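You operate a simulated robot arm through the tools that you are given. There is no shell and no other tool. Be economical: measure what you need, move in short steps, check, and stop when the job is done.

You are at the controls of a simulated robot arm. One attempt, no reset.

## Task
Put the 60 mm sight glass ring from the steel table in the blue handled tray and the 52 mm sight glass ring on the rack shelf two.

Only the result counts: the job must be done as asked and must still hold three seconds after the hand-in. Knocking over, shifting, dropping, spilling or breaking anything else fails it.

## Robot
A 7-joint arm with a two-finger parallel gripper on a trunk, on a base that drives. Base frame: it is fixed to the floor where the robot stands at the start and does not move with it; the origin is under the middle of the robot, x ahead of it, y to its left, z up. Units: mm, degrees, N and s.
With the tool pointing down near the work surface it reaches from about 460 to 920 mm from the robot's upright axis, wherever it stands. Its first joint turns from -115.0 to 115.0 degrees. Places, roughly: rack shelf two [5000, -800, 600]. Payload 3.91 kg.
The tool frame sits at the grasp point between the pads (the TCP): z along the fingers, y along the line on which they close. The tips reach 30 mm beyond it. Largest opening 110 mm; finger width 20, thickness 10; the body of the gripper, 48 by 112 mm, starts 55 mm behind the TCP.
Orientation is that of the tool frame in the base frame, as [roll, pitch, yaw] about the fixed x, y, z axes, in that order (R = Rz(yaw) Ry(pitch) Rx(roll)). With the fingers straight down and closing along the base's y, the tool's x points along the base's -x, its y along +y and its z along -z.

## Interface
- The arm moves only by the tool apply_moves. Its argument "commands" is a list of rows, each an object (a shift or turn left out is 0, a gripper value left out holds the last) with "turn": the turn, a rotation vector about the tool's x, y, z in degrees, a list of three; "slide": the shift along the tool's x, y, z in m, a list of three; "fingers": the closure in counts, from 0 (fully open) to 255 (shut). In form: [{"turn": [ax, ay, az], "slide": [tx, ty, tz], "fingers": fingers}, ...]. A call has 1 to 12 rows; each row is the pose to reach, as a shift and turn from the pose commanded when the call began, along the tool's axes at that moment. Each row takes 0.2 s and may step no farther than 50 mm and 8.6 degrees from the row before; otherwise, or with a gripper value out of range, the whole call is refused. A pose out of reach is approached as far as the arm can. The call stops where the force on the tool passes 40 N (or 10 N more than at its start, if that is more) or the arm is blocked; 0.2 s more then pass. The fingers move at their own pace (about 153 mm/s each) and stop on an object; they squeeze with about 45 N. The grip force told is the motor's: it shows also when the fingers shut on nothing. Time passes only in rows, and 0.2 s behind the last, so rows that repeat a pose let the fingers close. The reply holds the time, the measured pose of the TCP, the force on the tool along the base axes, the opening and the grip force, in the units named above and with some noise, and new pictures: "pictures" is both (left out), scene, wrist or none.
- Cameras (640 x 400 px; columns grow to the right, rows downward): "scene" is now at [226.7, 202.1, 1250.4]; the picture's right is [0.05, -1.00, 0.00], its down [-0.67, -0.03, -0.74] and it looks along [0.74, 0.03, -0.67] (base axes); focal length 248 px, centre (320, 200). "wrist" rides on the gripper at [72, 17, -103] in the tool frame; the picture's right is [-0.23, 0.97, 0.00], its down [-0.76, -0.18, -0.62] and it looks along [-0.61, -0.14, 0.78] (tool axes); focal length 222 px, centre (320, 200). There is no depth. A picture from a camera that has moved, and an enlarged one, comes with that camera's place and axes in the base frame and with its lens. The place of the scene camera against the robot may be out by one fixed shift of up to 12 mm in any direction.
- slide_trunk(by): slides the trunk up (or, below 0, down) by that many mm; the arm and the scene camera ride with it, the base frame stays. It gives what a move gives, with no picture.
- base_move(legs): drives the robot by 1 to 6 legs, each [ahead, left, turn to the left] in mm, mm and degrees, along the robot's own axes; the way and the turn of a leg run together, so that a leg with both is an arc; at most 1500 mm and 180 degrees a leg. The arm and the cameras ride along, it lands a little off, and it stops where it bumps. It gives what a move gives, and a new picture of the scene camera.
- aim_head(pan, tilt): turns the head with the scene camera to pan (to the left, within 80 degrees either way) and tilt (down, from -29 to 69), counted from straight ahead of the robot. It gives what a move gives, and a new picture of the scene camera.
- enlarge(camera, box): a new picture of the part [left, top, right, bottom] of that camera's present view, enlarged. The clock stands still meanwhile.
- sign_off(): hands the job in; it is judged then, once.

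Work in short steps. Places have to be worked out from the pictures, the camera data and where the tool is seen: move nearer, look again, correct. Check each grasp and each placing, and mend what went wrong. You have 120 turns and 170 pictures in all, those below and enlarged ones among them. Open the gripper and draw the arm clear of the work before you hand the job in, unless the task says otherwise; then end with one line.

The tools are called after "Emit:" by a JSON object that holds its "api" and its "payload". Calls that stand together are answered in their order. apply_moves: Moves the arm, as the interface text tells. Its arguments: {"type":"object","properties":{"commands":{"type":"array","items":{"type":"object","properties":{"turn":{"type":"array","items":{"type":"number"}},"slide":{"type":"array","items":{"type":"number"}},"fingers":{"type":"number"}}}},"pictures":{"type":"string","enum":["both","scene","wrist","none"]}},"required":["commands"]} The other tools are called the same way: slide_trunk (by) slides the trunk up or down; base_move (legs) drives the base; aim_head (pan, tilt) turns the head that bears the scene camera; enlarge (camera, box) takes an enlarged picture of a part of a camera's view; sign_off () hands the job in.

At the start:

```text
clock: 0.0
tool_pos: [547.1, 94.4, 989.4]
tcp_rot: [179.9, 0.0, -180.0]
ft_force: [0.3, 0.3, 0.4]
gripper_width: 110.1
finger_force: 0.0
trunk travel left (down, up): [-600.0, 390.0]
robot x, y, heading: [-1.1, 1.2, 0.1]
head pan, tilt: [2.7, 42.4]
```

scene: 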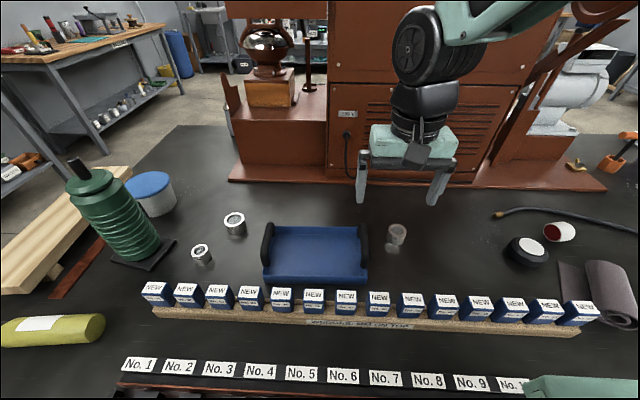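
wrist: 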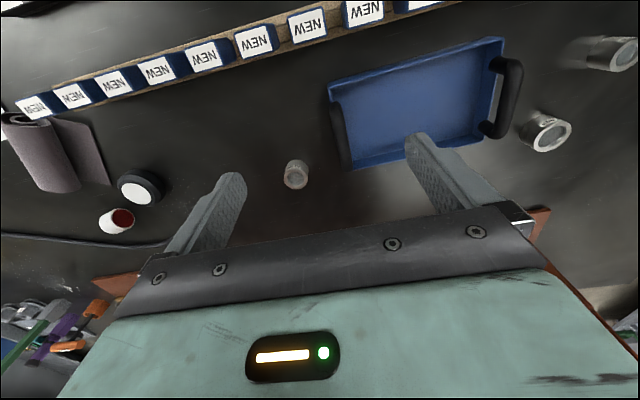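

I see three ring-like parts on the dark table, at about (201,255), (235,222) and (397,235). I'll enlarge them to find which is which.

Emit:
{"api": "enlarge", "payload": {"camera": "scene", "box": [160, 190, 280, 290]}}

Emit:
{"api": "enlarge", "payload": {"camera": "scene", "box": [360, 200, 440, 260]}}

Emit:
{"api": "enlarge", "payload": {"camera": "scene", "box": [0, 0, 240, 150]}}

```text
4.00 times, centred on (220, 240) of scene
camera zoom: at [226.7, 202.1, 1250.4], right [0.05, -1.0, 0.0], down [-0.67, -0.03, -0.74], along [0.74, 0.03, -0.67], focal length 990 px, centre (720, 40)
```

zoom: 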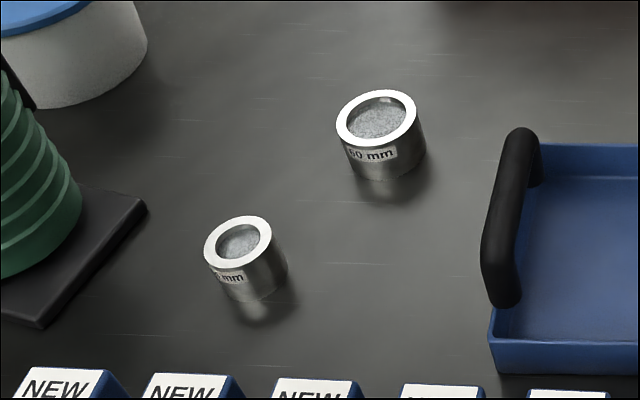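

```text
6.67 times, centred on (400, 230) of scene
camera zoom: at [226.7, 202.1, 1250.4], right [0.05, -1.0, 0.0], down [-0.67, -0.03, -0.74], along [0.74, 0.03, -0.67], focal length 1650 px, centre (-213, 0)
```

zoom: 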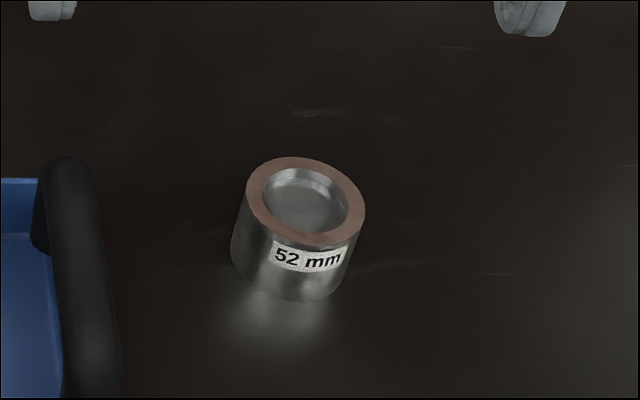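

```text
2.67 times, centred on (120, 75) of scene
camera zoom: at [226.7, 202.1, 1250.4], right [0.05, -1.0, 0.0], down [-0.67, -0.03, -0.74], along [0.74, 0.03, -0.67], focal length 660 px, centre (853, 533)
```

zoom: 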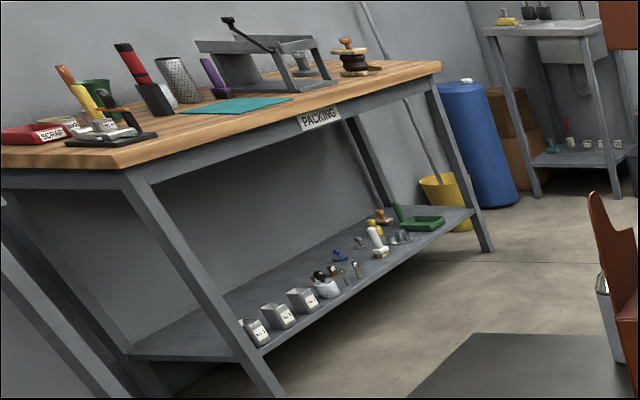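

The label on the near small ring is unclear; I'll enlarge it further.

Emit:
{"api": "enlarge", "payload": {"camera": "scene", "box": [190, 240, 222, 260]}}

Emit:
{"api": "enlarge", "payload": {"camera": "wrist", "box": [520, 20, 640, 160]}}

Emit:
{"api": "enlarge", "payload": {"camera": "scene", "box": [480, 180, 640, 330]}}

```text
16.00 times, centred on (206, 250) of scene
camera zoom: at [226.7, 202.1, 1250.4], right [0.05, -1.0, 0.0], down [-0.67, -0.03, -0.74], along [0.74, 0.03, -0.67], focal length 3960 px, centre (2144, -600)
```

zoom: 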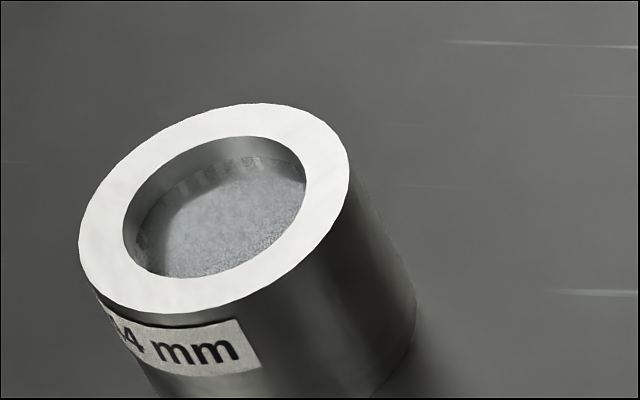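

```text
2.86 times, centred on (580, 90) of wrist
camera zoom: at [475.5, 111.9, 1094.1], right [0.23, 0.97, 0.0], down [0.76, -0.18, 0.62], along [0.61, -0.14, -0.78], focal length 635 px, centre (-423, 514)
```

zoom: 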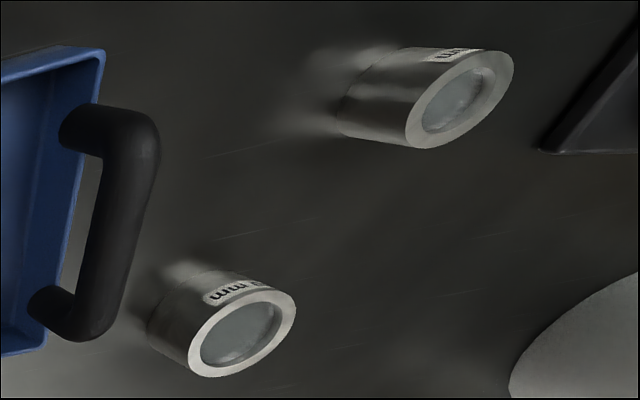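

```text
2.67 times, centred on (560, 255) of scene
camera zoom: at [226.7, 202.1, 1250.4], right [0.05, -1.0, 0.0], down [-0.67, -0.03, -0.74], along [0.74, 0.03, -0.67], focal length 660 px, centre (-320, 53)
```

zoom: 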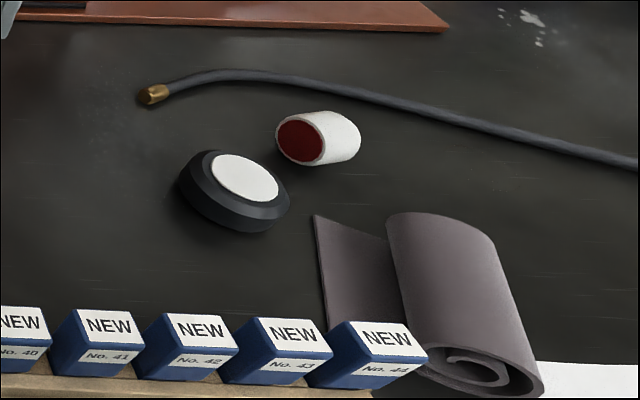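

The three rings read 60 mm at about (737, 487), 52 mm at about (724, -10), and a 44 mm decoy. I'll move above the 60 mm ring, staying high, and look with the wrist camera.

Emit:
{"api": "apply_moves", "payload": {"commands": [{"slide": [-0.0158, 0.0327, 0.01], "fingers": 0}, {"slide": [-0.0316, 0.0654, 0.02]}, {"slide": [-0.0474, 0.0981, 0.03]}, {"slide": [-0.0632, 0.1308, 0.04]}, {"slide": [-0.079, 0.1635, 0.05]}, {"slide": [-0.0948, 0.1962, 0.06]}, {"slide": [-0.1106, 0.2289, 0.07]}, {"slide": [-0.1264, 0.2616, 0.08]}, {"slide": [-0.1422, 0.2943, 0.09]}, {"slide": [-0.158, 0.327, 0.1]}, {"slide": [-0.1738, 0.3597, 0.11]}, {"slide": [-0.1896, 0.3924, 0.12]}]}}

```text
clock: 2.6
tool_pos: [688.4, 429.0, 869.8]
tcp_rot: [180.0, -0.2, 180.0]
ft_force: [-0.4, 0.0, 0.4]
gripper_width: 110.0
finger_force: 0.0
out of reach, approached as far as the arm can: row 10, 11, 12
trunk travel left (down, up): [-600.0, 390.0]
robot x, y, heading: [1.5, 0.5, 0.0]
head pan, tilt: [2.7, 42.4]
camera scene: at [226.7, 202.0, 1250.5], right [0.05, -1.0, 0.0], down [-0.67, -0.03, -0.74], along [0.74, 0.03, -0.67], focal length 248 px, centre (320, 200)
camera wrist: at [616.7, 446.7, 975.5], right [0.23, 0.97, 0.0], down [0.76, -0.18, 0.62], along [0.61, -0.14, -0.78], focal length 222 px, centre (320, 200)
```

scene: 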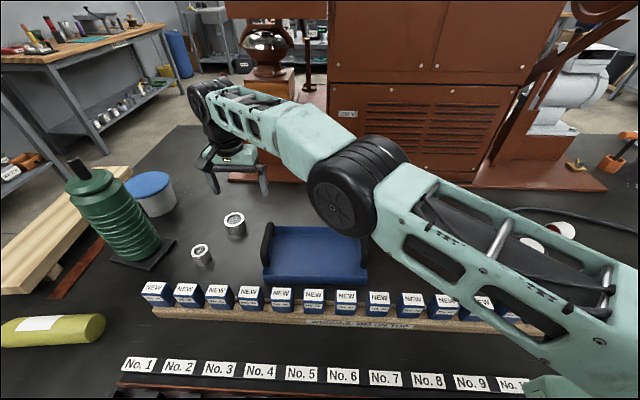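
wrist: 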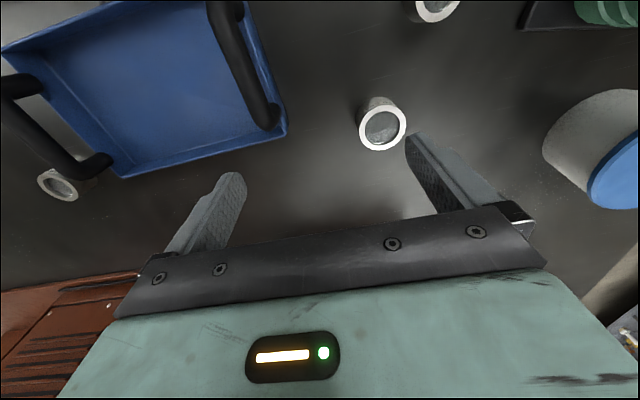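

The ring is near the edge of reach, at about (741, 500) by the wrist view. I'll draw the arm to the right, then drive the base 250 mm left so that all the places are comfortable.

Emit:
{"api": "apply_moves", "payload": {"commands": [{"slide": [0.0, -0.04, 0.0]}, {"slide": [0.0, -0.08, 0.0]}, {"slide": [0.0, -0.12, 0.0]}, {"slide": [0.0, -0.16, 0.0]}, {"slide": [0.0, -0.2, 0.0]}, {"slide": [0.01, -0.25, 0.0]}], "pictures": "none"}}

Emit:
{"api": "base_move", "payload": {"legs": [[0, 250, 0]]}}

```text
refused: row 6 steps farther than a row can; nothing moved
```

```text
clock: 4.0
tool_pos: [725.3, 428.0, 869.4]
tcp_rot: [-180.0, -0.2, 173.8]
ft_force: [0.2, -0.4, 0.3]
gripper_width: 110.1
finger_force: 0.1
trunk travel left (down, up): [-600.0, 390.0]
robot x, y, heading: [-6.4, 75.6, -6.5]
head pan, tilt: [2.7, 42.4]
stopped in leg 1: the robot was blocked; the commanded pose is now the measured one
camera scene: at [242.9, 251.1, 1250.4], right [-0.06, -1.0, 0.0], down [-0.67, 0.04, -0.74], along [0.74, -0.04, -0.67], focal length 248 px, centre (320, 200)
```

scene: 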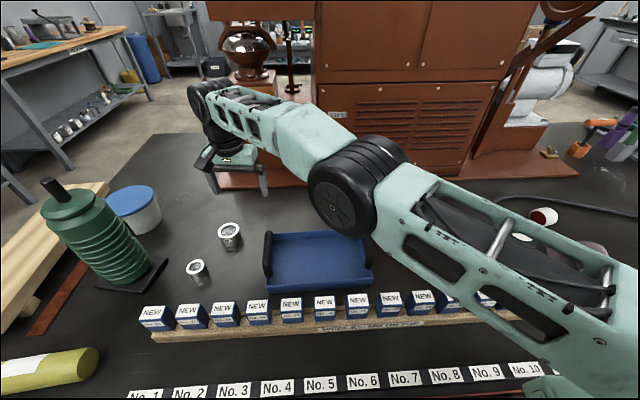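

The drive was blocked after 75 mm. I'll look left and down to see what the base met.

Emit:
{"api": "aim_head", "payload": {"pan": 70, "tilt": 55}}

Emit:
{"api": "aim_head", "payload": {"pan": 5, "tilt": 69}}

```text
clock: 5.4
tool_pos: [725.2, 427.4, 870.4]
tcp_rot: [179.9, -0.1, 173.8]
ft_force: [0.1, -0.1, 0.4]
gripper_width: 110.2
finger_force: 0.1
trunk travel left (down, up): [-600.0, 390.0]
robot x, y, heading: [-5.6, 71.4, -6.4]
head pan, tilt: [70.0, 55.0]
camera scene: at [191.5, 320.9, 1233.3], right [0.9, -0.44, 0.0], down [-0.36, -0.73, -0.57], along [0.25, 0.51, -0.82], focal length 248 px, centre (320, 200)
```

scene: 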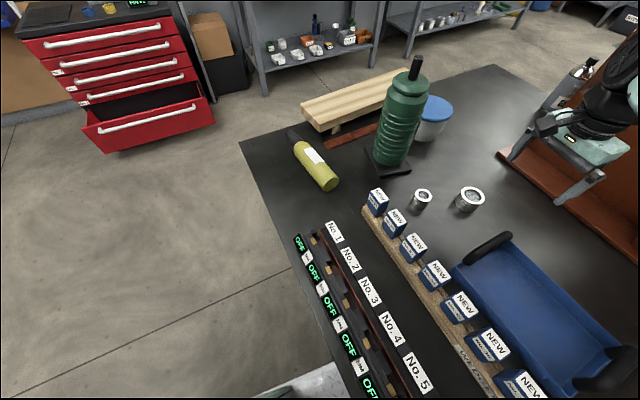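

```text
clock: 6.8
tool_pos: [725.2, 427.9, 870.7]
tcp_rot: [179.9, 0.0, 173.8]
ft_force: [-1.0, 0.0, 0.8]
gripper_width: 110.0
finger_force: 0.1
trunk travel left (down, up): [-600.0, 390.0]
robot x, y, heading: [-3.6, 74.2, -6.3]
head pan, tilt: [5.0, 68.8]
camera scene: at [215.6, 255.1, 1217.8], right [-0.02, -1.0, 0.0], down [-0.93, 0.02, -0.36], along [0.36, -0.01, -0.93], focal length 248 px, centre (320, 200)
```

scene: 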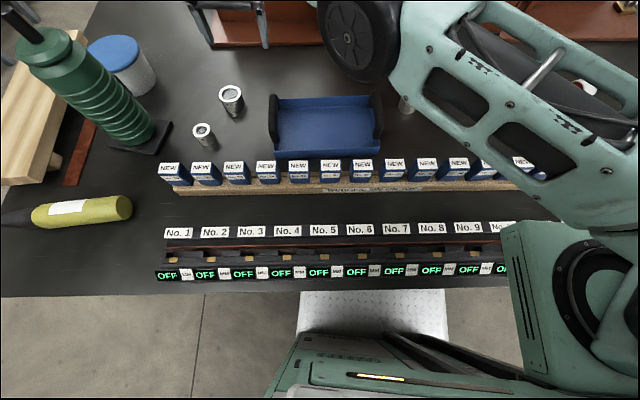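

The base met the table's underside on the left, but nothing is disturbed. The ring is about 858 mm away, which is in reach lower down, so I'll descend above it.

Emit:
{"api": "apply_moves", "payload": {"commands": [{"slide": [0, 0.01, 0.03], "fingers": 0}, {"slide": [0, 0.03, 0.06]}, {"slide": [-0.004, 0.055, 0.085]}, {"slide": [-0.008, 0.073, 0.1]}, {"slide": [-0.008, 0.073, 0.1]}], "pictures": "wrist"}}

```text
clock: 8.0
tool_pos: [698.4, 456.1, 783.8]
tcp_rot: [180.0, -0.2, 173.8]
ft_force: [0.3, -1.2, 0.1]
gripper_width: 110.0
finger_force: 0.1
out of reach, approached as far as the arm can: row 1, 2, 3, 4, 5
trunk travel left (down, up): [-600.0, 390.0]
robot x, y, heading: [-5.5, 73.4, -6.2]
head pan, tilt: [5.0, 68.8]
camera wrist: at [629.0, 481.1, 888.6], right [0.33, 0.94, 0.0], down [0.74, -0.26, 0.62], along [0.59, -0.21, -0.78], focal length 222 px, centre (320, 200)
```

wrist: 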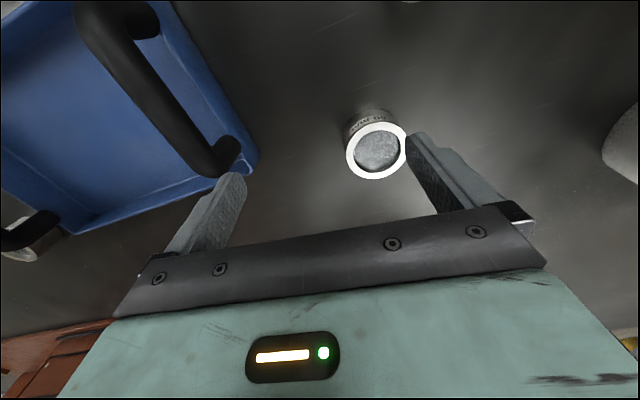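

The arm still falls short here, with the ring at (736, 500). The shoulder is too high, so I'll lift the tool and lower the trunk.

Emit:
{"api": "apply_moves", "payload": {"commands": [{"slide": [0, 0, -0.04]}, {"slide": [0, 0, -0.08]}, {"slide": [0, 0, -0.12]}], "pictures": "none"}}

Emit:
{"api": "slide_trunk", "payload": {"by": -120}}

Emit:
{"api": "aim_head", "payload": {"pan": 5, "tilt": 45}}

```text
clock: 8.8
tool_pos: [695.0, 451.8, 904.0]
tcp_rot: [180.0, 0.0, 173.9]
ft_force: [0.3, 0.2, -0.5]
gripper_width: 110.2
finger_force: 0.0
out of reach, approached as far as the arm can: row 3
trunk travel left (down, up): [-600.0, 390.0]
robot x, y, heading: [-7.9, 75.9, -6.5]
head pan, tilt: [5.0, 68.8]
```

```text
clock: 10.3
tool_pos: [695.3, 451.4, 783.9]
tcp_rot: [180.0, 0.1, 173.9]
ft_force: [0.7, 1.0, 0.1]
gripper_width: 110.3
finger_force: 0.1
trunk travel left (down, up): [-480.0, 510.0]
robot x, y, heading: [-9.0, 74.9, -6.5]
head pan, tilt: [5.0, 68.8]
```

```text
clock: 11.2
tool_pos: [694.1, 451.2, 782.8]
tcp_rot: [179.9, 0.0, 173.8]
ft_force: [-0.5, 0.2, -0.3]
gripper_width: 109.9
finger_force: 0.0
trunk travel left (down, up): [-480.0, 510.0]
robot x, y, heading: [-5.0, 70.5, -6.3]
head pan, tilt: [5.0, 45.0]
camera scene: at [240.9, 254.5, 1126.6], right [-0.02, -1.0, 0.0], down [-0.71, 0.01, -0.71], along [0.71, -0.01, -0.71], focal length 248 px, centre (320, 200)
```

scene: 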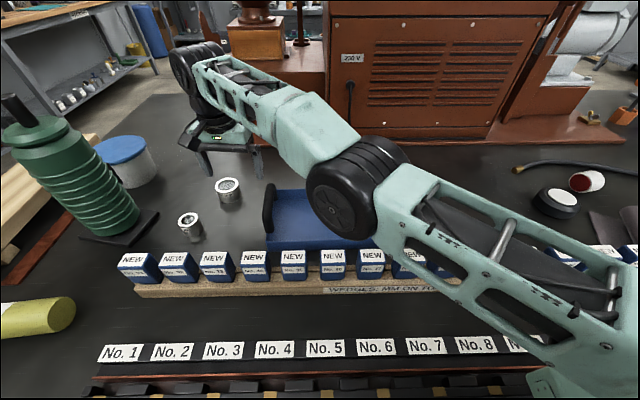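

I have clearance, so I'll move the tool by about (+42, +49) to get over the ring.

Emit:
{"api": "apply_moves", "payload": {"commands": [{"slide": [-0.018, 0.026, 0.0]}, {"slide": [-0.0365, 0.053, 0.01]}, {"slide": [-0.0365, 0.053, 0.02]}], "pictures": "wrist"}}

```text
clock: 11.9
tool_pos: [693.0, 457.9, 764.5]
tcp_rot: [-179.9, 0.0, 173.9]
ft_force: [0.4, -1.0, -1.0]
gripper_width: 110.1
finger_force: 0.1
out of reach, approached as far as the arm can: row 1, 2, 3
trunk travel left (down, up): [-480.0, 510.0]
robot x, y, heading: [1.9, 73.1, -6.1]
head pan, tilt: [5.0, 45.0]
camera wrist: at [624.6, 482.5, 869.1], right [0.33, 0.94, 0.0], down [0.74, -0.26, 0.62], along [0.59, -0.21, -0.78], focal length 222 px, centre (320, 200)
```

wrist: 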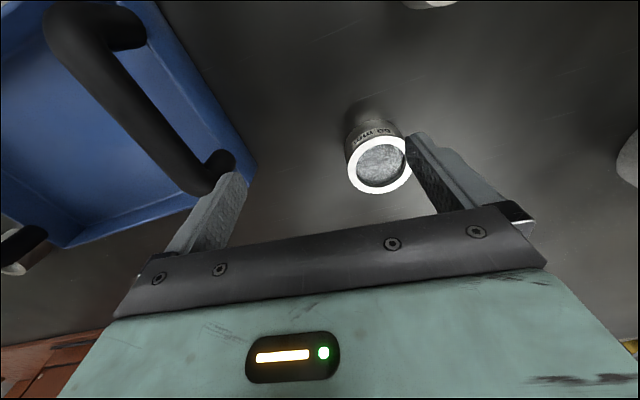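

It's still short: the shoulder sits to the right of the robot's middle. I'll retract the arm high and to the right, then back off, straighten and drive left, clear of whatever is under the table.

Emit:
{"api": "apply_moves", "payload": {"commands": [{"slide": [0.005, -0.02, -0.03]}, {"slide": [0.01, -0.05, -0.06]}, {"slide": [0.02, -0.09, -0.08]}, {"slide": [0.03, -0.13, -0.1]}, {"slide": [0.04, -0.17, -0.12]}, {"slide": [0.05, -0.21, -0.13]}, {"slide": [0.06, -0.25, -0.13]}, {"slide": [0.07, -0.29, -0.13]}, {"slide": [0.08, -0.33, -0.13]}, {"slide": [0.09, -0.37, -0.13]}], "pictures": "none"}}

Emit:
{"api": "base_move", "payload": {"legs": [[-120, 0, 0], [0, 0, 6.3]]}}

Emit:
{"api": "aim_head", "payload": {"pan": 5, "tilt": 69}}

```text
clock: 14.2
tool_pos: [811.6, 233.7, 938.5]
tcp_rot: [-180.0, 0.0, 174.1]
ft_force: [-1.5, 2.4, 1.1]
gripper_width: 110.1
finger_force: 0.1
out of reach, approached as far as the arm can: row 1, 2, 3, 4, 5, 6, 7, 8, 9, 10
trunk travel left (down, up): [-480.0, 510.0]
robot x, y, heading: [-1.9, 77.6, -6.2]
head pan, tilt: [5.0, 45.0]
```

```text
clock: 15.9
tool_pos: [669.7, 332.8, 936.9]
tcp_rot: [-180.0, -0.1, -179.9]
ft_force: [-0.6, 0.0, 0.6]
gripper_width: 110.0
finger_force: 0.1
trunk travel left (down, up): [-480.0, 510.0]
robot x, y, heading: [-127.6, 88.1, 0.2]
head pan, tilt: [5.0, 45.0]
camera scene: at [98.1, 293.3, 1126.7], right [0.09, -1.0, 0.0], down [-0.7, -0.06, -0.71], along [0.7, 0.06, -0.71], focal length 248 px, centre (320, 200)
```

scene: 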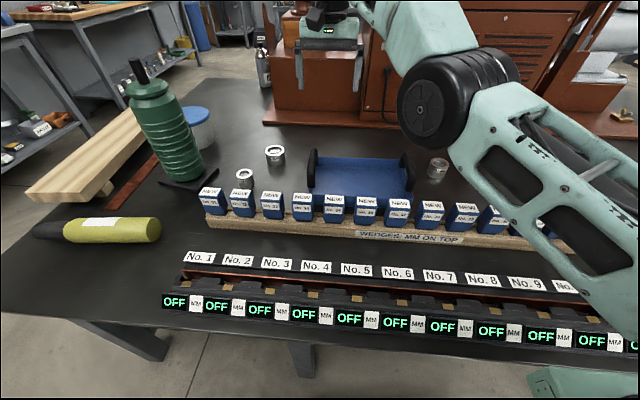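

```text
clock: 16.8
tool_pos: [670.6, 332.8, 937.1]
tcp_rot: [180.0, -0.1, -179.9]
ft_force: [0.2, -0.2, 0.4]
gripper_width: 109.9
finger_force: 0.0
trunk travel left (down, up): [-480.0, 510.0]
robot x, y, heading: [-125.8, 87.8, 0.0]
head pan, tilt: [5.0, 68.8]
camera scene: at [72.8, 291.0, 1097.8], right [0.09, -1.0, 0.0], down [-0.93, -0.08, -0.36], along [0.36, 0.03, -0.93], focal length 248 px, centre (320, 200)
```

scene: 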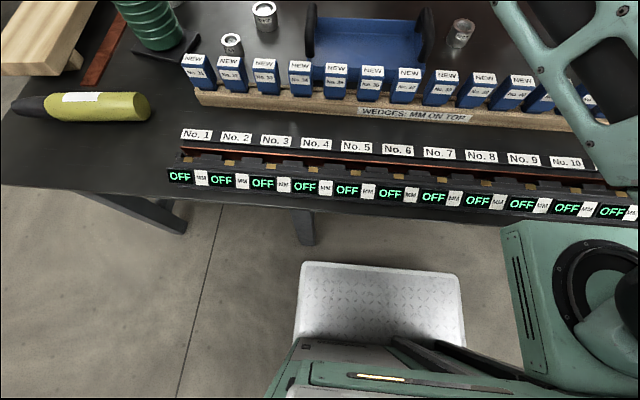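

The robot backed out freely; the table leg stands near (270, 375). I'll swing the tool further right so the drive left can't reach the green bottle.

Emit:
{"api": "apply_moves", "payload": {"commands": [{"slide": [0.01, -0.04, 0.0]}, {"slide": [0.02, -0.08, 0.0]}, {"slide": [0.03, -0.12, 0.0]}, {"slide": [0.04, -0.16, 0.0]}, {"slide": [0.05, -0.2, 0.0]}, {"slide": [0.06, -0.24, 0.0]}, {"slide": [0.07, -0.28, 0.0]}, {"slide": [0.08, -0.32, 0.0]}], "pictures": "none"}}

```text
clock: 18.6
tool_pos: [757.2, 45.9, 973.2]
tcp_rot: [-180.0, -0.1, -179.7]
ft_force: [-1.2, 1.2, 1.0]
gripper_width: 110.0
finger_force: 0.0
out of reach, approached as far as the arm can: row 1, 2, 3, 4, 5, 6, 7, 8
trunk travel left (down, up): [-480.0, 510.0]
robot x, y, heading: [-124.6, 91.2, 0.2]
head pan, tilt: [5.0, 68.8]
```

The tool is at (757, 46, 973) and clear. I'll pull it back 150 mm and drive left.

Emit:
{"api": "apply_moves", "payload": {"commands": [{"slide": [0.05, 0, 0.0]}, {"slide": [0.1, 0, 0.0]}, {"slide": [0.15, 0, 0.0]}, {"slide": [0.2, 0, 0.0]}], "pictures": "none"}}

Emit:
{"api": "base_move", "payload": {"legs": [[0, 370, 0]]}}

```text
clock: 19.6
tool_pos: [736.8, 73.8, 1008.1]
tcp_rot: [-179.9, -0.2, 179.9]
ft_force: [-1.1, -0.9, 0.1]
gripper_width: 110.1
finger_force: 0.1
out of reach, approached as far as the arm can: row 1, 2, 3, 4
trunk travel left (down, up): [-480.0, 510.0]
robot x, y, heading: [-127.7, 85.6, 0.2]
head pan, tilt: [5.0, 68.8]
```

```text
clock: 22.0
tool_pos: [736.5, 443.1, 1006.7]
tcp_rot: [180.0, -0.3, -179.8]
ft_force: [0.5, 0.5, -0.2]
gripper_width: 109.8
finger_force: 0.1
trunk travel left (down, up): [-480.0, 510.0]
robot x, y, heading: [-126.0, 452.1, 0.3]
head pan, tilt: [5.0, 68.8]
camera scene: at [71.0, 658.6, 1097.8], right [0.09, -1.0, 0.0], down [-0.93, -0.09, -0.36], along [0.36, 0.03, -0.93], focal length 248 px, centre (320, 200)
```

scene: 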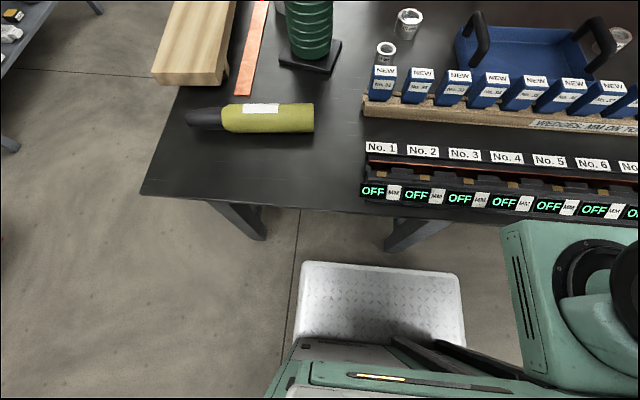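

The arm is lagging far from its commanded pose, perhaps stuck near a straight elbow. I'll look at it and test a small upward and backward move.

Emit:
{"api": "aim_head", "payload": {"pan": -15, "tilt": 35}}

Emit:
{"api": "apply_moves", "payload": {"commands": [{"slide": [0.02, 0, 0.0]}, {"slide": [0.02, 0, 0.0]}, {"slide": [0.02, 0, 0.0]}], "pictures": "none"}}

```text
clock: 23.0
tool_pos: [736.7, 444.2, 1006.0]
tcp_rot: [179.9, -0.2, -179.8]
ft_force: [-0.7, 0.1, -0.2]
gripper_width: 110.0
finger_force: 0.0
trunk travel left (down, up): [-480.0, 510.0]
robot x, y, heading: [-126.4, 456.0, 0.2]
head pan, tilt: [-15.0, 35.0]
camera scene: at [100.5, 631.1, 1141.4], right [-0.25, -0.97, 0.0], down [-0.56, 0.15, -0.82], along [0.79, -0.21, -0.57], focal length 248 px, centre (320, 200)
```

scene: 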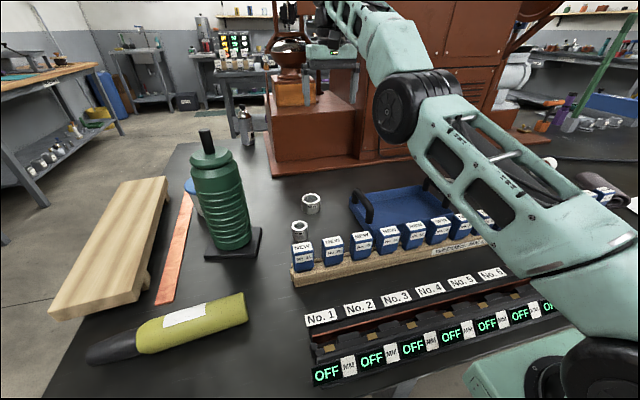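

```text
clock: 23.8
tool_pos: [734.2, 447.9, 1011.3]
tcp_rot: [-180.0, -0.3, -179.7]
ft_force: [0.8, 0.1, -0.3]
gripper_width: 109.9
finger_force: 0.1
out of reach, approached as far as the arm can: row 1, 2, 3
trunk travel left (down, up): [-480.0, 510.0]
robot x, y, heading: [-129.4, 452.1, 0.3]
head pan, tilt: [-15.0, 35.0]
```

I'll test a downward move, to learn whether the commands count from the measured pose.

Emit:
{"api": "apply_moves", "payload": {"commands": [{"slide": [0.0, 0, 0.03]}, {"slide": [0.0, 0, 0.06]}, {"slide": [0.0, 0, 0.1]}, {"slide": [0.0, 0, 0.14]}], "pictures": "scene"}}

```text
clock: 24.8
tool_pos: [779.6, 455.7, 884.3]
tcp_rot: [-180.0, -0.2, -179.7]
ft_force: [0.1, 0.4, -0.2]
gripper_width: 109.8
finger_force: 0.1
out of reach, approached as far as the arm can: row 1, 2, 3, 4
trunk travel left (down, up): [-480.0, 510.0]
robot x, y, heading: [-128.2, 457.7, 0.1]
head pan, tilt: [-15.0, 35.0]
camera scene: at [100.3, 631.0, 1141.6], right [-0.25, -0.97, 0.0], down [-0.55, 0.15, -0.82], along [0.79, -0.21, -0.57], focal length 248 px, centre (320, 200)
```

scene: 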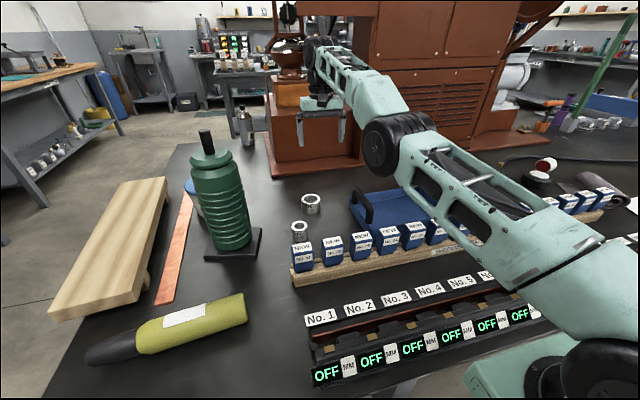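

I'll check with a no-op row: if the commanded pose were the measured one, it would not be reported out of reach.

Emit:
{"api": "apply_moves", "payload": {"commands": [{"slide": [0, 0, 0]}], "pictures": "none"}}

```text
clock: 25.2
tool_pos: [778.8, 455.2, 884.2]
tcp_rot: [-179.9, -0.3, -179.6]
ft_force: [-0.3, 0.8, -0.3]
gripper_width: 109.9
finger_force: 0.1
trunk travel left (down, up): [-480.0, 510.0]
robot x, y, heading: [-126.2, 454.5, 0.4]
head pan, tilt: [-15.0, 35.0]
```

So the command does reset to the measured pose, and the arm is at its stretched-elbow singularity. I'll pull it inward with a long call, mixing in a tilt to break the straight elbow.

Emit:
{"api": "apply_moves", "payload": {"commands": [{"slide": [0.05, 0, 0], "turn": [0, 8, 0]}, {"slide": [0.1, 0, 0], "turn": [0, 16, 0]}, {"slide": [0.15, 0, 0], "turn": [0, 16, 0]}, {"slide": [0.2, 0, 0], "turn": [0, 16, 0]}, {"slide": [0.2, 0, 0], "turn": [0, 16, 0]}, {"slide": [0.2, 0, 0], "turn": [0, 16, 0]}, {"slide": [0.2, 0, 0], "turn": [0, 8, 0]}, {"slide": [0.2, 0, 0], "turn": [0, 0, 0]}, {"slide": [0.2, 0, 0], "turn": [0, 0, 0]}], "pictures": "scene"}}

```text
clock: 27.2
tool_pos: [577.9, 452.5, 885.0]
tcp_rot: [180.0, -0.1, -179.8]
ft_force: [-0.1, -0.4, 0.0]
gripper_width: 110.0
finger_force: 0.1
out of reach, approached as far as the arm can: row 1, 2, 3, 4, 5
trunk travel left (down, up): [-480.0, 510.0]
robot x, y, heading: [-130.8, 455.8, 0.3]
head pan, tilt: [-15.0, 35.0]
camera scene: at [100.5, 631.0, 1141.5], right [-0.25, -0.97, 0.0], down [-0.55, 0.15, -0.82], along [0.79, -0.21, -0.57], focal length 248 px, centre (320, 200)
```

scene: 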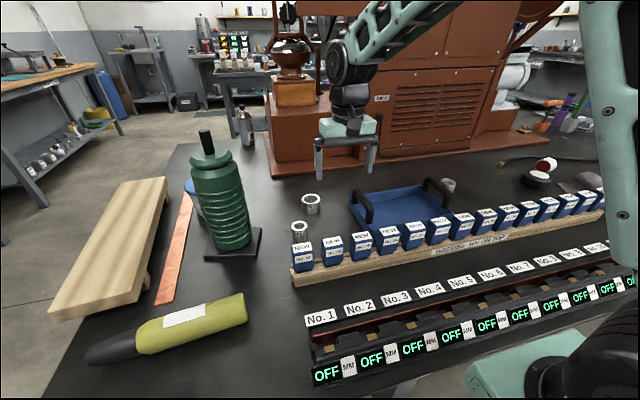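

The elbow is bent again. I'll drive 40 mm ahead, still short of the table leg, so that the ring is about 825 mm away.

Emit:
{"api": "base_move", "payload": {"legs": [[40, 0, 0]]}}

```text
clock: 28.1
tool_pos: [618.8, 452.1, 885.7]
tcp_rot: [-180.0, -0.2, -179.7]
ft_force: [0.3, -0.5, -0.1]
gripper_width: 109.9
finger_force: 0.0
trunk travel left (down, up): [-480.0, 510.0]
robot x, y, heading: [-85.6, 453.8, 0.5]
head pan, tilt: [-15.0, 35.0]
camera scene: at [140.8, 631.2, 1141.5], right [-0.25, -0.97, 0.0], down [-0.55, 0.15, -0.82], along [0.79, -0.21, -0.57], focal length 248 px, centre (320, 200)
```

scene: 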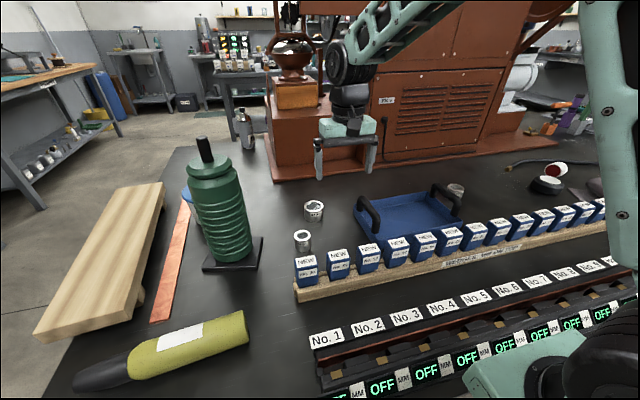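

Now I'll move above the 60 mm ring at (737, 500), with the tool at z≈770.

Emit:
{"api": "apply_moves", "payload": {"commands": [{"slide": [-0.03, 0.012, 0.02]}, {"slide": [-0.06, 0.024, 0.05]}, {"slide": [-0.09, 0.036, 0.08]}, {"slide": [-0.118, 0.048, 0.115]}, {"slide": [-0.118, 0.048, 0.115]}], "pictures": "both"}}

```text
clock: 29.2
tool_pos: [736.3, 500.6, 769.2]
tcp_rot: [180.0, -0.2, -179.8]
ft_force: [0.8, -0.2, 0.2]
gripper_width: 109.8
finger_force: 0.0
trunk travel left (down, up): [-480.0, 510.0]
robot x, y, heading: [-87.7, 457.0, 0.2]
head pan, tilt: [-15.0, 35.0]
camera scene: at [140.7, 631.2, 1141.5], right [-0.25, -0.97, 0.0], down [-0.55, 0.15, -0.82], along [0.79, -0.21, -0.57], focal length 248 px, centre (320, 200)
camera wrist: at [664.7, 518.3, 874.6], right [0.22, 0.97, 0.0], down [0.76, -0.17, 0.62], along [0.6, -0.14, -0.78], focal length 222 px, centre (320, 200)
```

scene: 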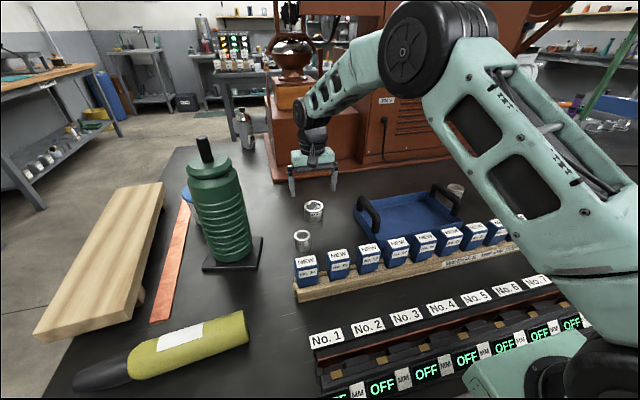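
wrist: 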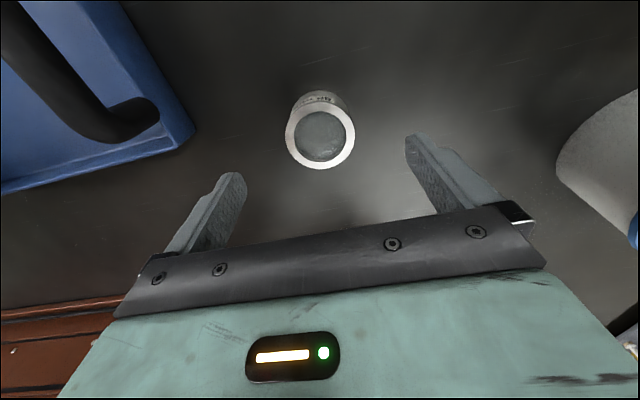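

The ring is centred under the tool at about (737, 501). I'll descend to z≈685 and close.

Emit:
{"api": "apply_moves", "payload": {"commands": [{"slide": [0, 0, 0.03]}, {"slide": [0, 0, 0.06]}, {"slide": [0, 0, 0.085]}, {"slide": [0, 0, 0.085], "fingers": 255}, {"slide": [0, 0, 0.085], "fingers": 255}, {"slide": [0, 0, 0.085], "fingers": 255}, {"slide": [0, 0, 0.085], "fingers": 255}], "pictures": "both"}}

```text
clock: 30.9
tool_pos: [735.2, 501.4, 685.3]
tcp_rot: [180.0, -0.2, -179.7]
ft_force: [0.0, 0.4, -0.2]
gripper_width: 58.6
finger_force: 44.6
trunk travel left (down, up): [-480.0, 510.0]
robot x, y, heading: [-85.0, 453.3, 0.1]
head pan, tilt: [-15.0, 35.0]
camera scene: at [140.8, 631.2, 1141.5], right [-0.25, -0.97, 0.0], down [-0.55, 0.15, -0.82], along [0.79, -0.21, -0.57], focal length 248 px, centre (320, 200)
camera wrist: at [664.2, 518.7, 790.3], right [0.22, 0.97, 0.0], down [0.76, -0.17, 0.62], along [0.6, -0.14, -0.78], focal length 222 px, centre (320, 200)
```

scene: 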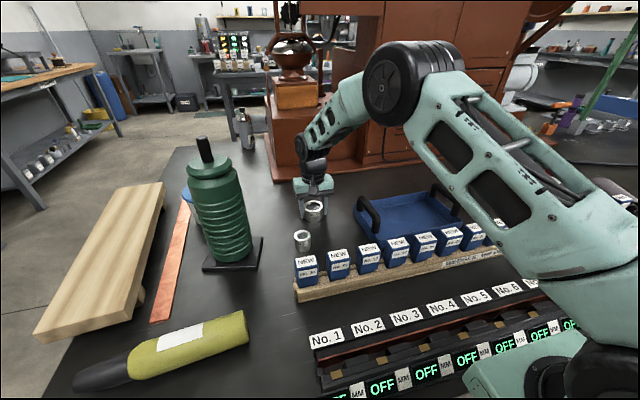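
wrist: 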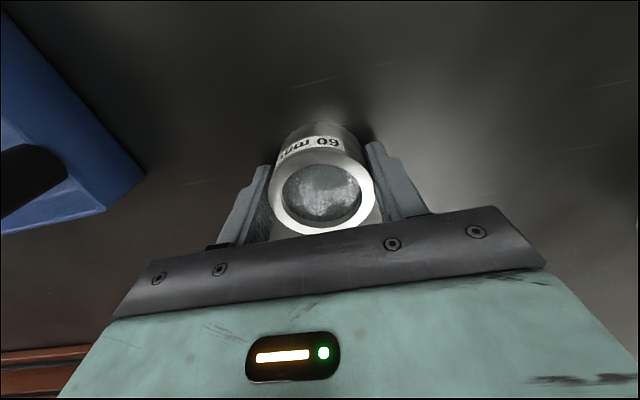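

The ring is gripped (58.6 mm wide). I'll lift and carry it to above the tray at about (645, 225).

Emit:
{"api": "apply_moves", "payload": {"commands": [{"slide": [0, 0, -0.04]}, {"slide": [0, 0, -0.085]}, {"slide": [0, 0, -0.125]}, {"slide": [0.01, -0.04, -0.135]}, {"slide": [0.024, -0.08, -0.135]}, {"slide": [0.038, -0.12, -0.135]}, {"slide": [0.052, -0.16, -0.135]}, {"slide": [0.066, -0.2, -0.135]}, {"slide": [0.08, -0.24, -0.135]}, {"slide": [0.088, -0.275, -0.135]}, {"slide": [0.088, -0.275, -0.135]}], "pictures": "both"}}

```text
clock: 33.2
tool_pos: [647.9, 225.7, 820.1]
tcp_rot: [-180.0, -0.2, -179.7]
ft_force: [0.4, 0.4, 0.6]
gripper_width: 0.0
finger_force: 37.8
trunk travel left (down, up): [-480.0, 510.0]
robot x, y, heading: [-86.8, 457.7, 0.1]
head pan, tilt: [-15.0, 35.0]
camera scene: at [140.7, 631.2, 1141.5], right [-0.25, -0.97, 0.0], down [-0.55, 0.15, -0.82], along [0.79, -0.21, -0.57], focal length 248 px, centre (320, 200)
camera wrist: at [576.9, 243.1, 925.7], right [0.22, 0.97, 0.0], down [0.76, -0.17, 0.62], along [0.61, -0.14, -0.78], focal length 222 px, centre (320, 200)
```

scene: 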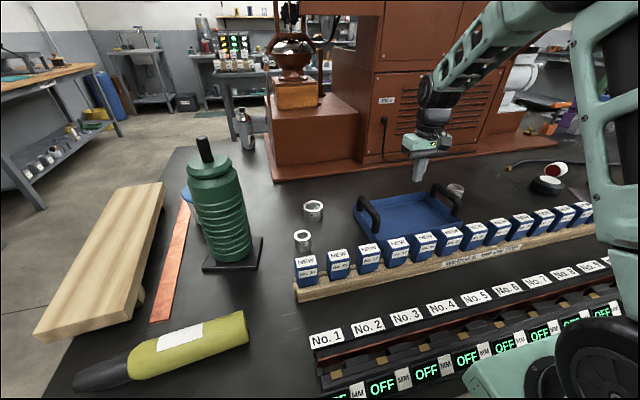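
wrist: 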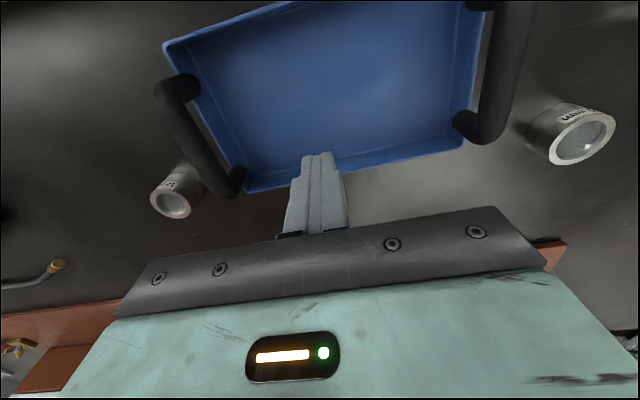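

The ring slipped out of the lift and stands in its old place. I'll go back above it and refine the centring.

Emit:
{"api": "apply_moves", "payload": {"commands": [{"slide": [-0.014, 0.04, 0], "fingers": 0}, {"slide": [-0.028, 0.08, 0]}, {"slide": [-0.042, 0.12, 0]}, {"slide": [-0.056, 0.16, 0]}, {"slide": [-0.068, 0.2, 0]}, {"slide": [-0.08, 0.24, 0.02]}, {"slide": [-0.088, 0.275, 0.06]}, {"slide": [-0.088, 0.275, 0.075]}, {"slide": [-0.088, 0.275, 0.075]}], "pictures": "wrist"}}

Emit:
{"api": "enlarge", "payload": {"camera": "wrist", "box": [240, 80, 400, 200]}}

```text
refused: row 7 steps farther than a row can; nothing moved
```

```text
3.33 times, centred on (320, 140) of wrist
camera zoom: at [576.9, 243.1, 925.7], right [0.22, 0.97, 0.0], down [0.76, -0.17, 0.62], along [0.61, -0.14, -0.78], focal length 740 px, centre (320, 400)
```

zoom: 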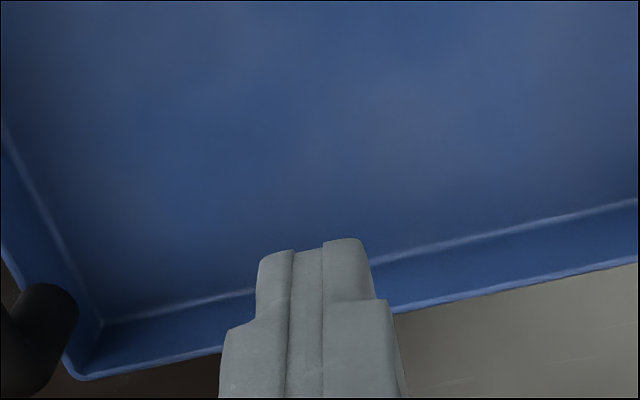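

One row was too long; I'm sending the same path with shorter steps.

Emit:
{"api": "apply_moves", "payload": {"commands": [{"slide": [-0.014, 0.04, 0], "fingers": 0}, {"slide": [-0.028, 0.08, 0]}, {"slide": [-0.042, 0.12, 0]}, {"slide": [-0.056, 0.16, 0]}, {"slide": [-0.068, 0.2, 0]}, {"slide": [-0.08, 0.24, 0.02]}, {"slide": [-0.088, 0.275, 0.045]}, {"slide": [-0.088, 0.275, 0.075]}, {"slide": [-0.088, 0.275, 0.075]}], "pictures": "wrist"}}

Emit:
{"api": "enlarge", "payload": {"camera": "wrist", "box": [240, 80, 400, 200]}}

```text
clock: 35.2
tool_pos: [736.7, 504.3, 745.5]
tcp_rot: [180.0, -0.3, -179.8]
ft_force: [0.0, 0.6, 0.3]
gripper_width: 109.8
finger_force: 0.1
trunk travel left (down, up): [-480.0, 510.0]
robot x, y, heading: [-88.9, 451.8, 0.1]
head pan, tilt: [-15.0, 35.0]
camera wrist: at [664.3, 520.3, 850.2], right [0.22, 0.97, 0.0], down [0.76, -0.17, 0.62], along [0.61, -0.14, -0.78], focal length 222 px, centre (320, 200)
```

wrist: 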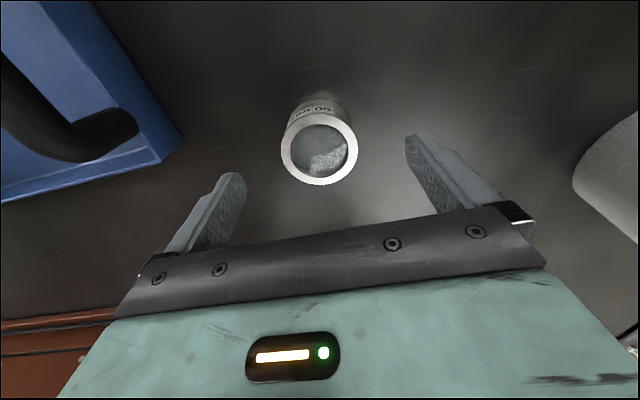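

```text
3.33 times, centred on (320, 140) of wrist
camera zoom: at [664.3, 520.3, 850.2], right [0.22, 0.97, 0.0], down [0.76, -0.17, 0.62], along [0.61, -0.14, -0.78], focal length 740 px, centre (320, 400)
```

zoom: 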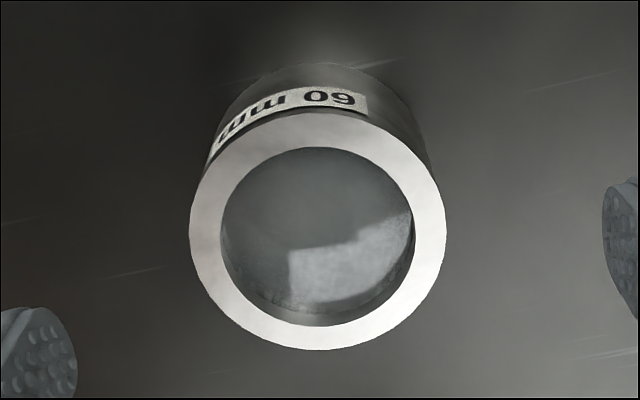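

I'm centred within 2 mm and the ring's top is at about z=692. I'll go down slightly lower, close, let the grip settle, and lift gently.

Emit:
{"api": "apply_moves", "payload": {"commands": [{"slide": [-0.002, -0.002, 0.03]}, {"slide": [-0.002, -0.002, 0.0635]}, {"slide": [-0.002, -0.002, 0.0635]}, {"slide": [-0.002, -0.002, 0.0635], "fingers": 255}, {"slide": [-0.002, -0.002, 0.0635]}, {"slide": [-0.002, -0.002, 0.0635]}, {"slide": [-0.002, -0.002, 0.0635]}, {"slide": [-0.002, -0.002, 0.0615]}, {"slide": [-0.002, -0.002, 0.0585]}, {"slide": [-0.002, -0.002, 0.0545]}, {"slide": [-0.002, -0.002, 0.0495]}, {"slide": [-0.002, -0.002, 0.0445]}], "pictures": "wrist"}}

```text
clock: 37.9
tool_pos: [737.0, 499.8, 699.3]
tcp_rot: [-180.0, -0.2, -179.7]
ft_force: [0.4, 1.0, 0.0]
gripper_width: 58.8
finger_force: 45.0
trunk travel left (down, up): [-480.0, 510.0]
robot x, y, heading: [-86.4, 457.5, 0.4]
head pan, tilt: [-15.0, 35.0]
camera wrist: at [666.2, 516.7, 805.4], right [0.22, 0.97, 0.0], down [0.76, -0.17, 0.62], along [0.6, -0.14, -0.78], focal length 222 px, centre (320, 200)
```

wrist: 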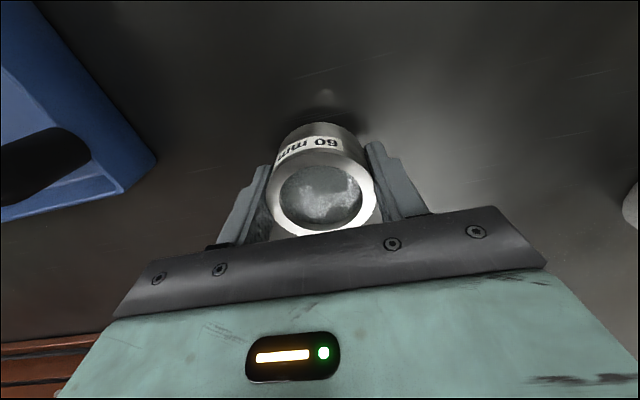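

The ring holds so far. I'll continue lifting with 12 mm rows and check.

Emit:
{"api": "apply_moves", "payload": {"commands": [{"slide": [0, 0, -0.008]}, {"slide": [0, 0, -0.018]}, {"slide": [0, 0, -0.03]}, {"slide": [0, 0, -0.042]}, {"slide": [0, 0, -0.054]}, {"slide": [0, 0, -0.066]}, {"slide": [0, 0, -0.078]}, {"slide": [0, 0, -0.09]}, {"slide": [0, 0, -0.1]}, {"slide": [0, 0, -0.106]}], "pictures": "wrist"}}

```text
clock: 40.0
tool_pos: [738.6, 500.8, 806.4]
tcp_rot: [179.9, -0.3, -179.6]
ft_force: [0.2, -0.8, -1.0]
gripper_width: 58.8
finger_force: 44.3
trunk travel left (down, up): [-480.0, 510.0]
robot x, y, heading: [-86.9, 454.1, 0.3]
head pan, tilt: [-15.0, 35.0]
camera wrist: at [666.9, 516.6, 911.3], right [0.22, 0.97, 0.0], down [0.76, -0.17, 0.62], along [0.61, -0.14, -0.78], focal length 222 px, centre (320, 200)
```

wrist: 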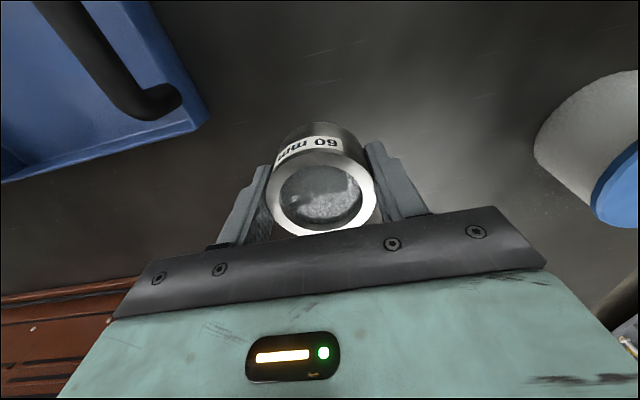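

The ring is held firmly. The tray spans roughly x 565–735 and y 110–390, so I'll carry the ring gently to (648, 245).

Emit:
{"api": "apply_moves", "payload": {"commands": [{"slide": [0.003, -0.008, 0]}, {"slide": [0.009, -0.025, 0]}, {"slide": [0.018, -0.05, 0]}, {"slide": [0.027, -0.077, 0]}, {"slide": [0.037, -0.104, 0]}, {"slide": [0.047, -0.131, 0]}, {"slide": [0.057, -0.158, 0]}, {"slide": [0.067, -0.185, 0]}, {"slide": [0.077, -0.212, 0]}, {"slide": [0.085, -0.235, 0]}, {"slide": [0.09, -0.25, 0]}, {"slide": [0.091, -0.256, 0]}], "pictures": "both"}}

```text
clock: 42.6
tool_pos: [648.7, 243.9, 806.0]
tcp_rot: [180.0, -0.2, -179.7]
ft_force: [0.2, -0.5, -1.3]
gripper_width: 58.4
finger_force: 45.1
trunk travel left (down, up): [-480.0, 510.0]
robot x, y, heading: [-87.8, 454.2, 0.3]
head pan, tilt: [-15.0, 35.0]
camera scene: at [140.8, 631.2, 1141.5], right [-0.25, -0.97, 0.0], down [-0.55, 0.15, -0.82], along [0.79, -0.21, -0.57], focal length 248 px, centre (320, 200)
camera wrist: at [577.2, 260.0, 911.7], right [0.22, 0.97, 0.0], down [0.76, -0.17, 0.62], along [0.61, -0.14, -0.78], focal length 222 px, centre (320, 200)
```

scene: 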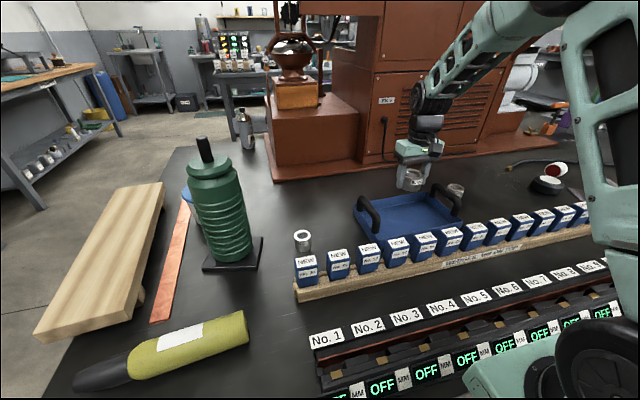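
wrist: 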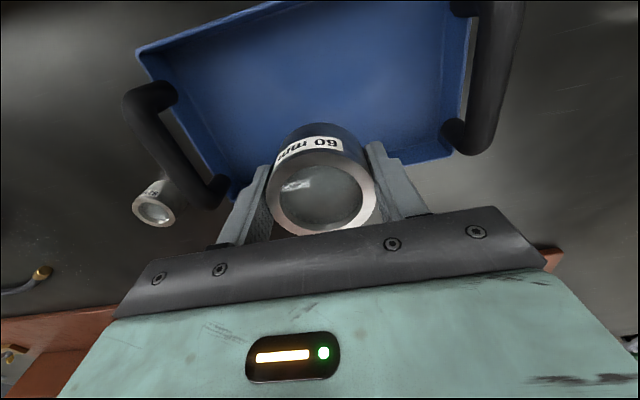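

The tray centre is about (644, 244), right below. I'll lower to just above the floor.

Emit:
{"api": "apply_moves", "payload": {"commands": [{"slide": [0.002, 0, 0.01]}, {"slide": [0.004, 0, 0.03]}, {"slide": [0.004, 0, 0.05]}, {"slide": [0.004, 0, 0.07]}, {"slide": [0.004, 0, 0.09]}, {"slide": [0.004, 0, 0.103]}, {"slide": [0.004, 0, 0.107]}], "pictures": "wrist"}}

```text
clock: 44.2
tool_pos: [645.1, 241.8, 698.8]
tcp_rot: [-180.0, -0.2, -179.8]
ft_force: [0.7, -0.4, -0.7]
gripper_width: 58.8
finger_force: 45.0
trunk travel left (down, up): [-480.0, 510.0]
robot x, y, heading: [-84.7, 459.1, 0.2]
head pan, tilt: [-15.0, 35.0]
camera wrist: at [573.1, 259.9, 804.2], right [0.22, 0.97, 0.0], down [0.76, -0.17, 0.62], along [0.61, -0.14, -0.78], focal length 222 px, centre (320, 200)
```

wrist: 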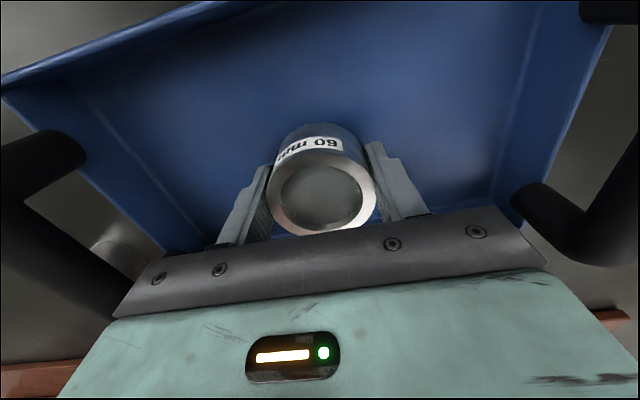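

I'll lower slowly by 9 mm, watching the force for contact.

Emit:
{"api": "apply_moves", "payload": {"commands": [{"slide": [0, 0, 0.003]}, {"slide": [0, 0, 0.006]}, {"slide": [0, 0, 0.009]}], "pictures": "none"}}

```text
clock: 45.0
tool_pos: [645.0, 242.6, 689.6]
tcp_rot: [180.0, -0.2, -179.8]
ft_force: [0.4, 0.2, -1.4]
gripper_width: 58.7
finger_force: 44.7
trunk travel left (down, up): [-480.0, 510.0]
robot x, y, heading: [-86.3, 453.2, 0.3]
head pan, tilt: [-15.0, 35.0]
```

No contact yet; I'll lower a little more.

Emit:
{"api": "apply_moves", "payload": {"commands": [{"slide": [0, 0, 0.001]}, {"slide": [0, 0, 0.002]}, {"slide": [0, 0, 0.003]}], "pictures": "none"}}

```text
clock: 45.9
tool_pos: [643.8, 242.7, 687.7]
tcp_rot: [180.0, -0.2, -179.8]
ft_force: [0.7, -0.2, -1.3]
gripper_width: 58.6
finger_force: 44.9
trunk travel left (down, up): [-480.0, 510.0]
robot x, y, heading: [-87.9, 454.0, 0.2]
head pan, tilt: [-15.0, 35.0]
```

Emit:
{"api": "apply_moves", "payload": {"commands": [{"slide": [0, 0, 0.001]}, {"slide": [0, 0, 0.002]}], "pictures": "none"}}

```text
clock: 46.5
tool_pos: [643.6, 242.5, 684.3]
tcp_rot: [-179.9, -0.2, -179.8]
ft_force: [0.5, 0.1, -0.7]
gripper_width: 58.7
finger_force: 45.5
trunk travel left (down, up): [-480.0, 510.0]
robot x, y, heading: [-84.0, 454.4, 0.6]
head pan, tilt: [-15.0, 35.0]
```

The ring's bottom must be within 1–3 mm of the tray floor (it was grasped at 682). One more small step for contact.

Emit:
{"api": "apply_moves", "payload": {"commands": [{"slide": [0, 0, 0.001]}, {"slide": [0, 0, 0.002]}], "pictures": "none"}}

```text
clock: 47.0
tool_pos: [644.6, 243.3, 684.4]
tcp_rot: [-179.9, -0.1, -179.9]
ft_force: [-3.0, -0.2, 14.9]
gripper_width: 58.7
finger_force: 44.5
trunk travel left (down, up): [-480.0, 510.0]
robot x, y, heading: [-84.6, 455.2, 0.2]
head pan, tilt: [-15.0, 35.0]
```

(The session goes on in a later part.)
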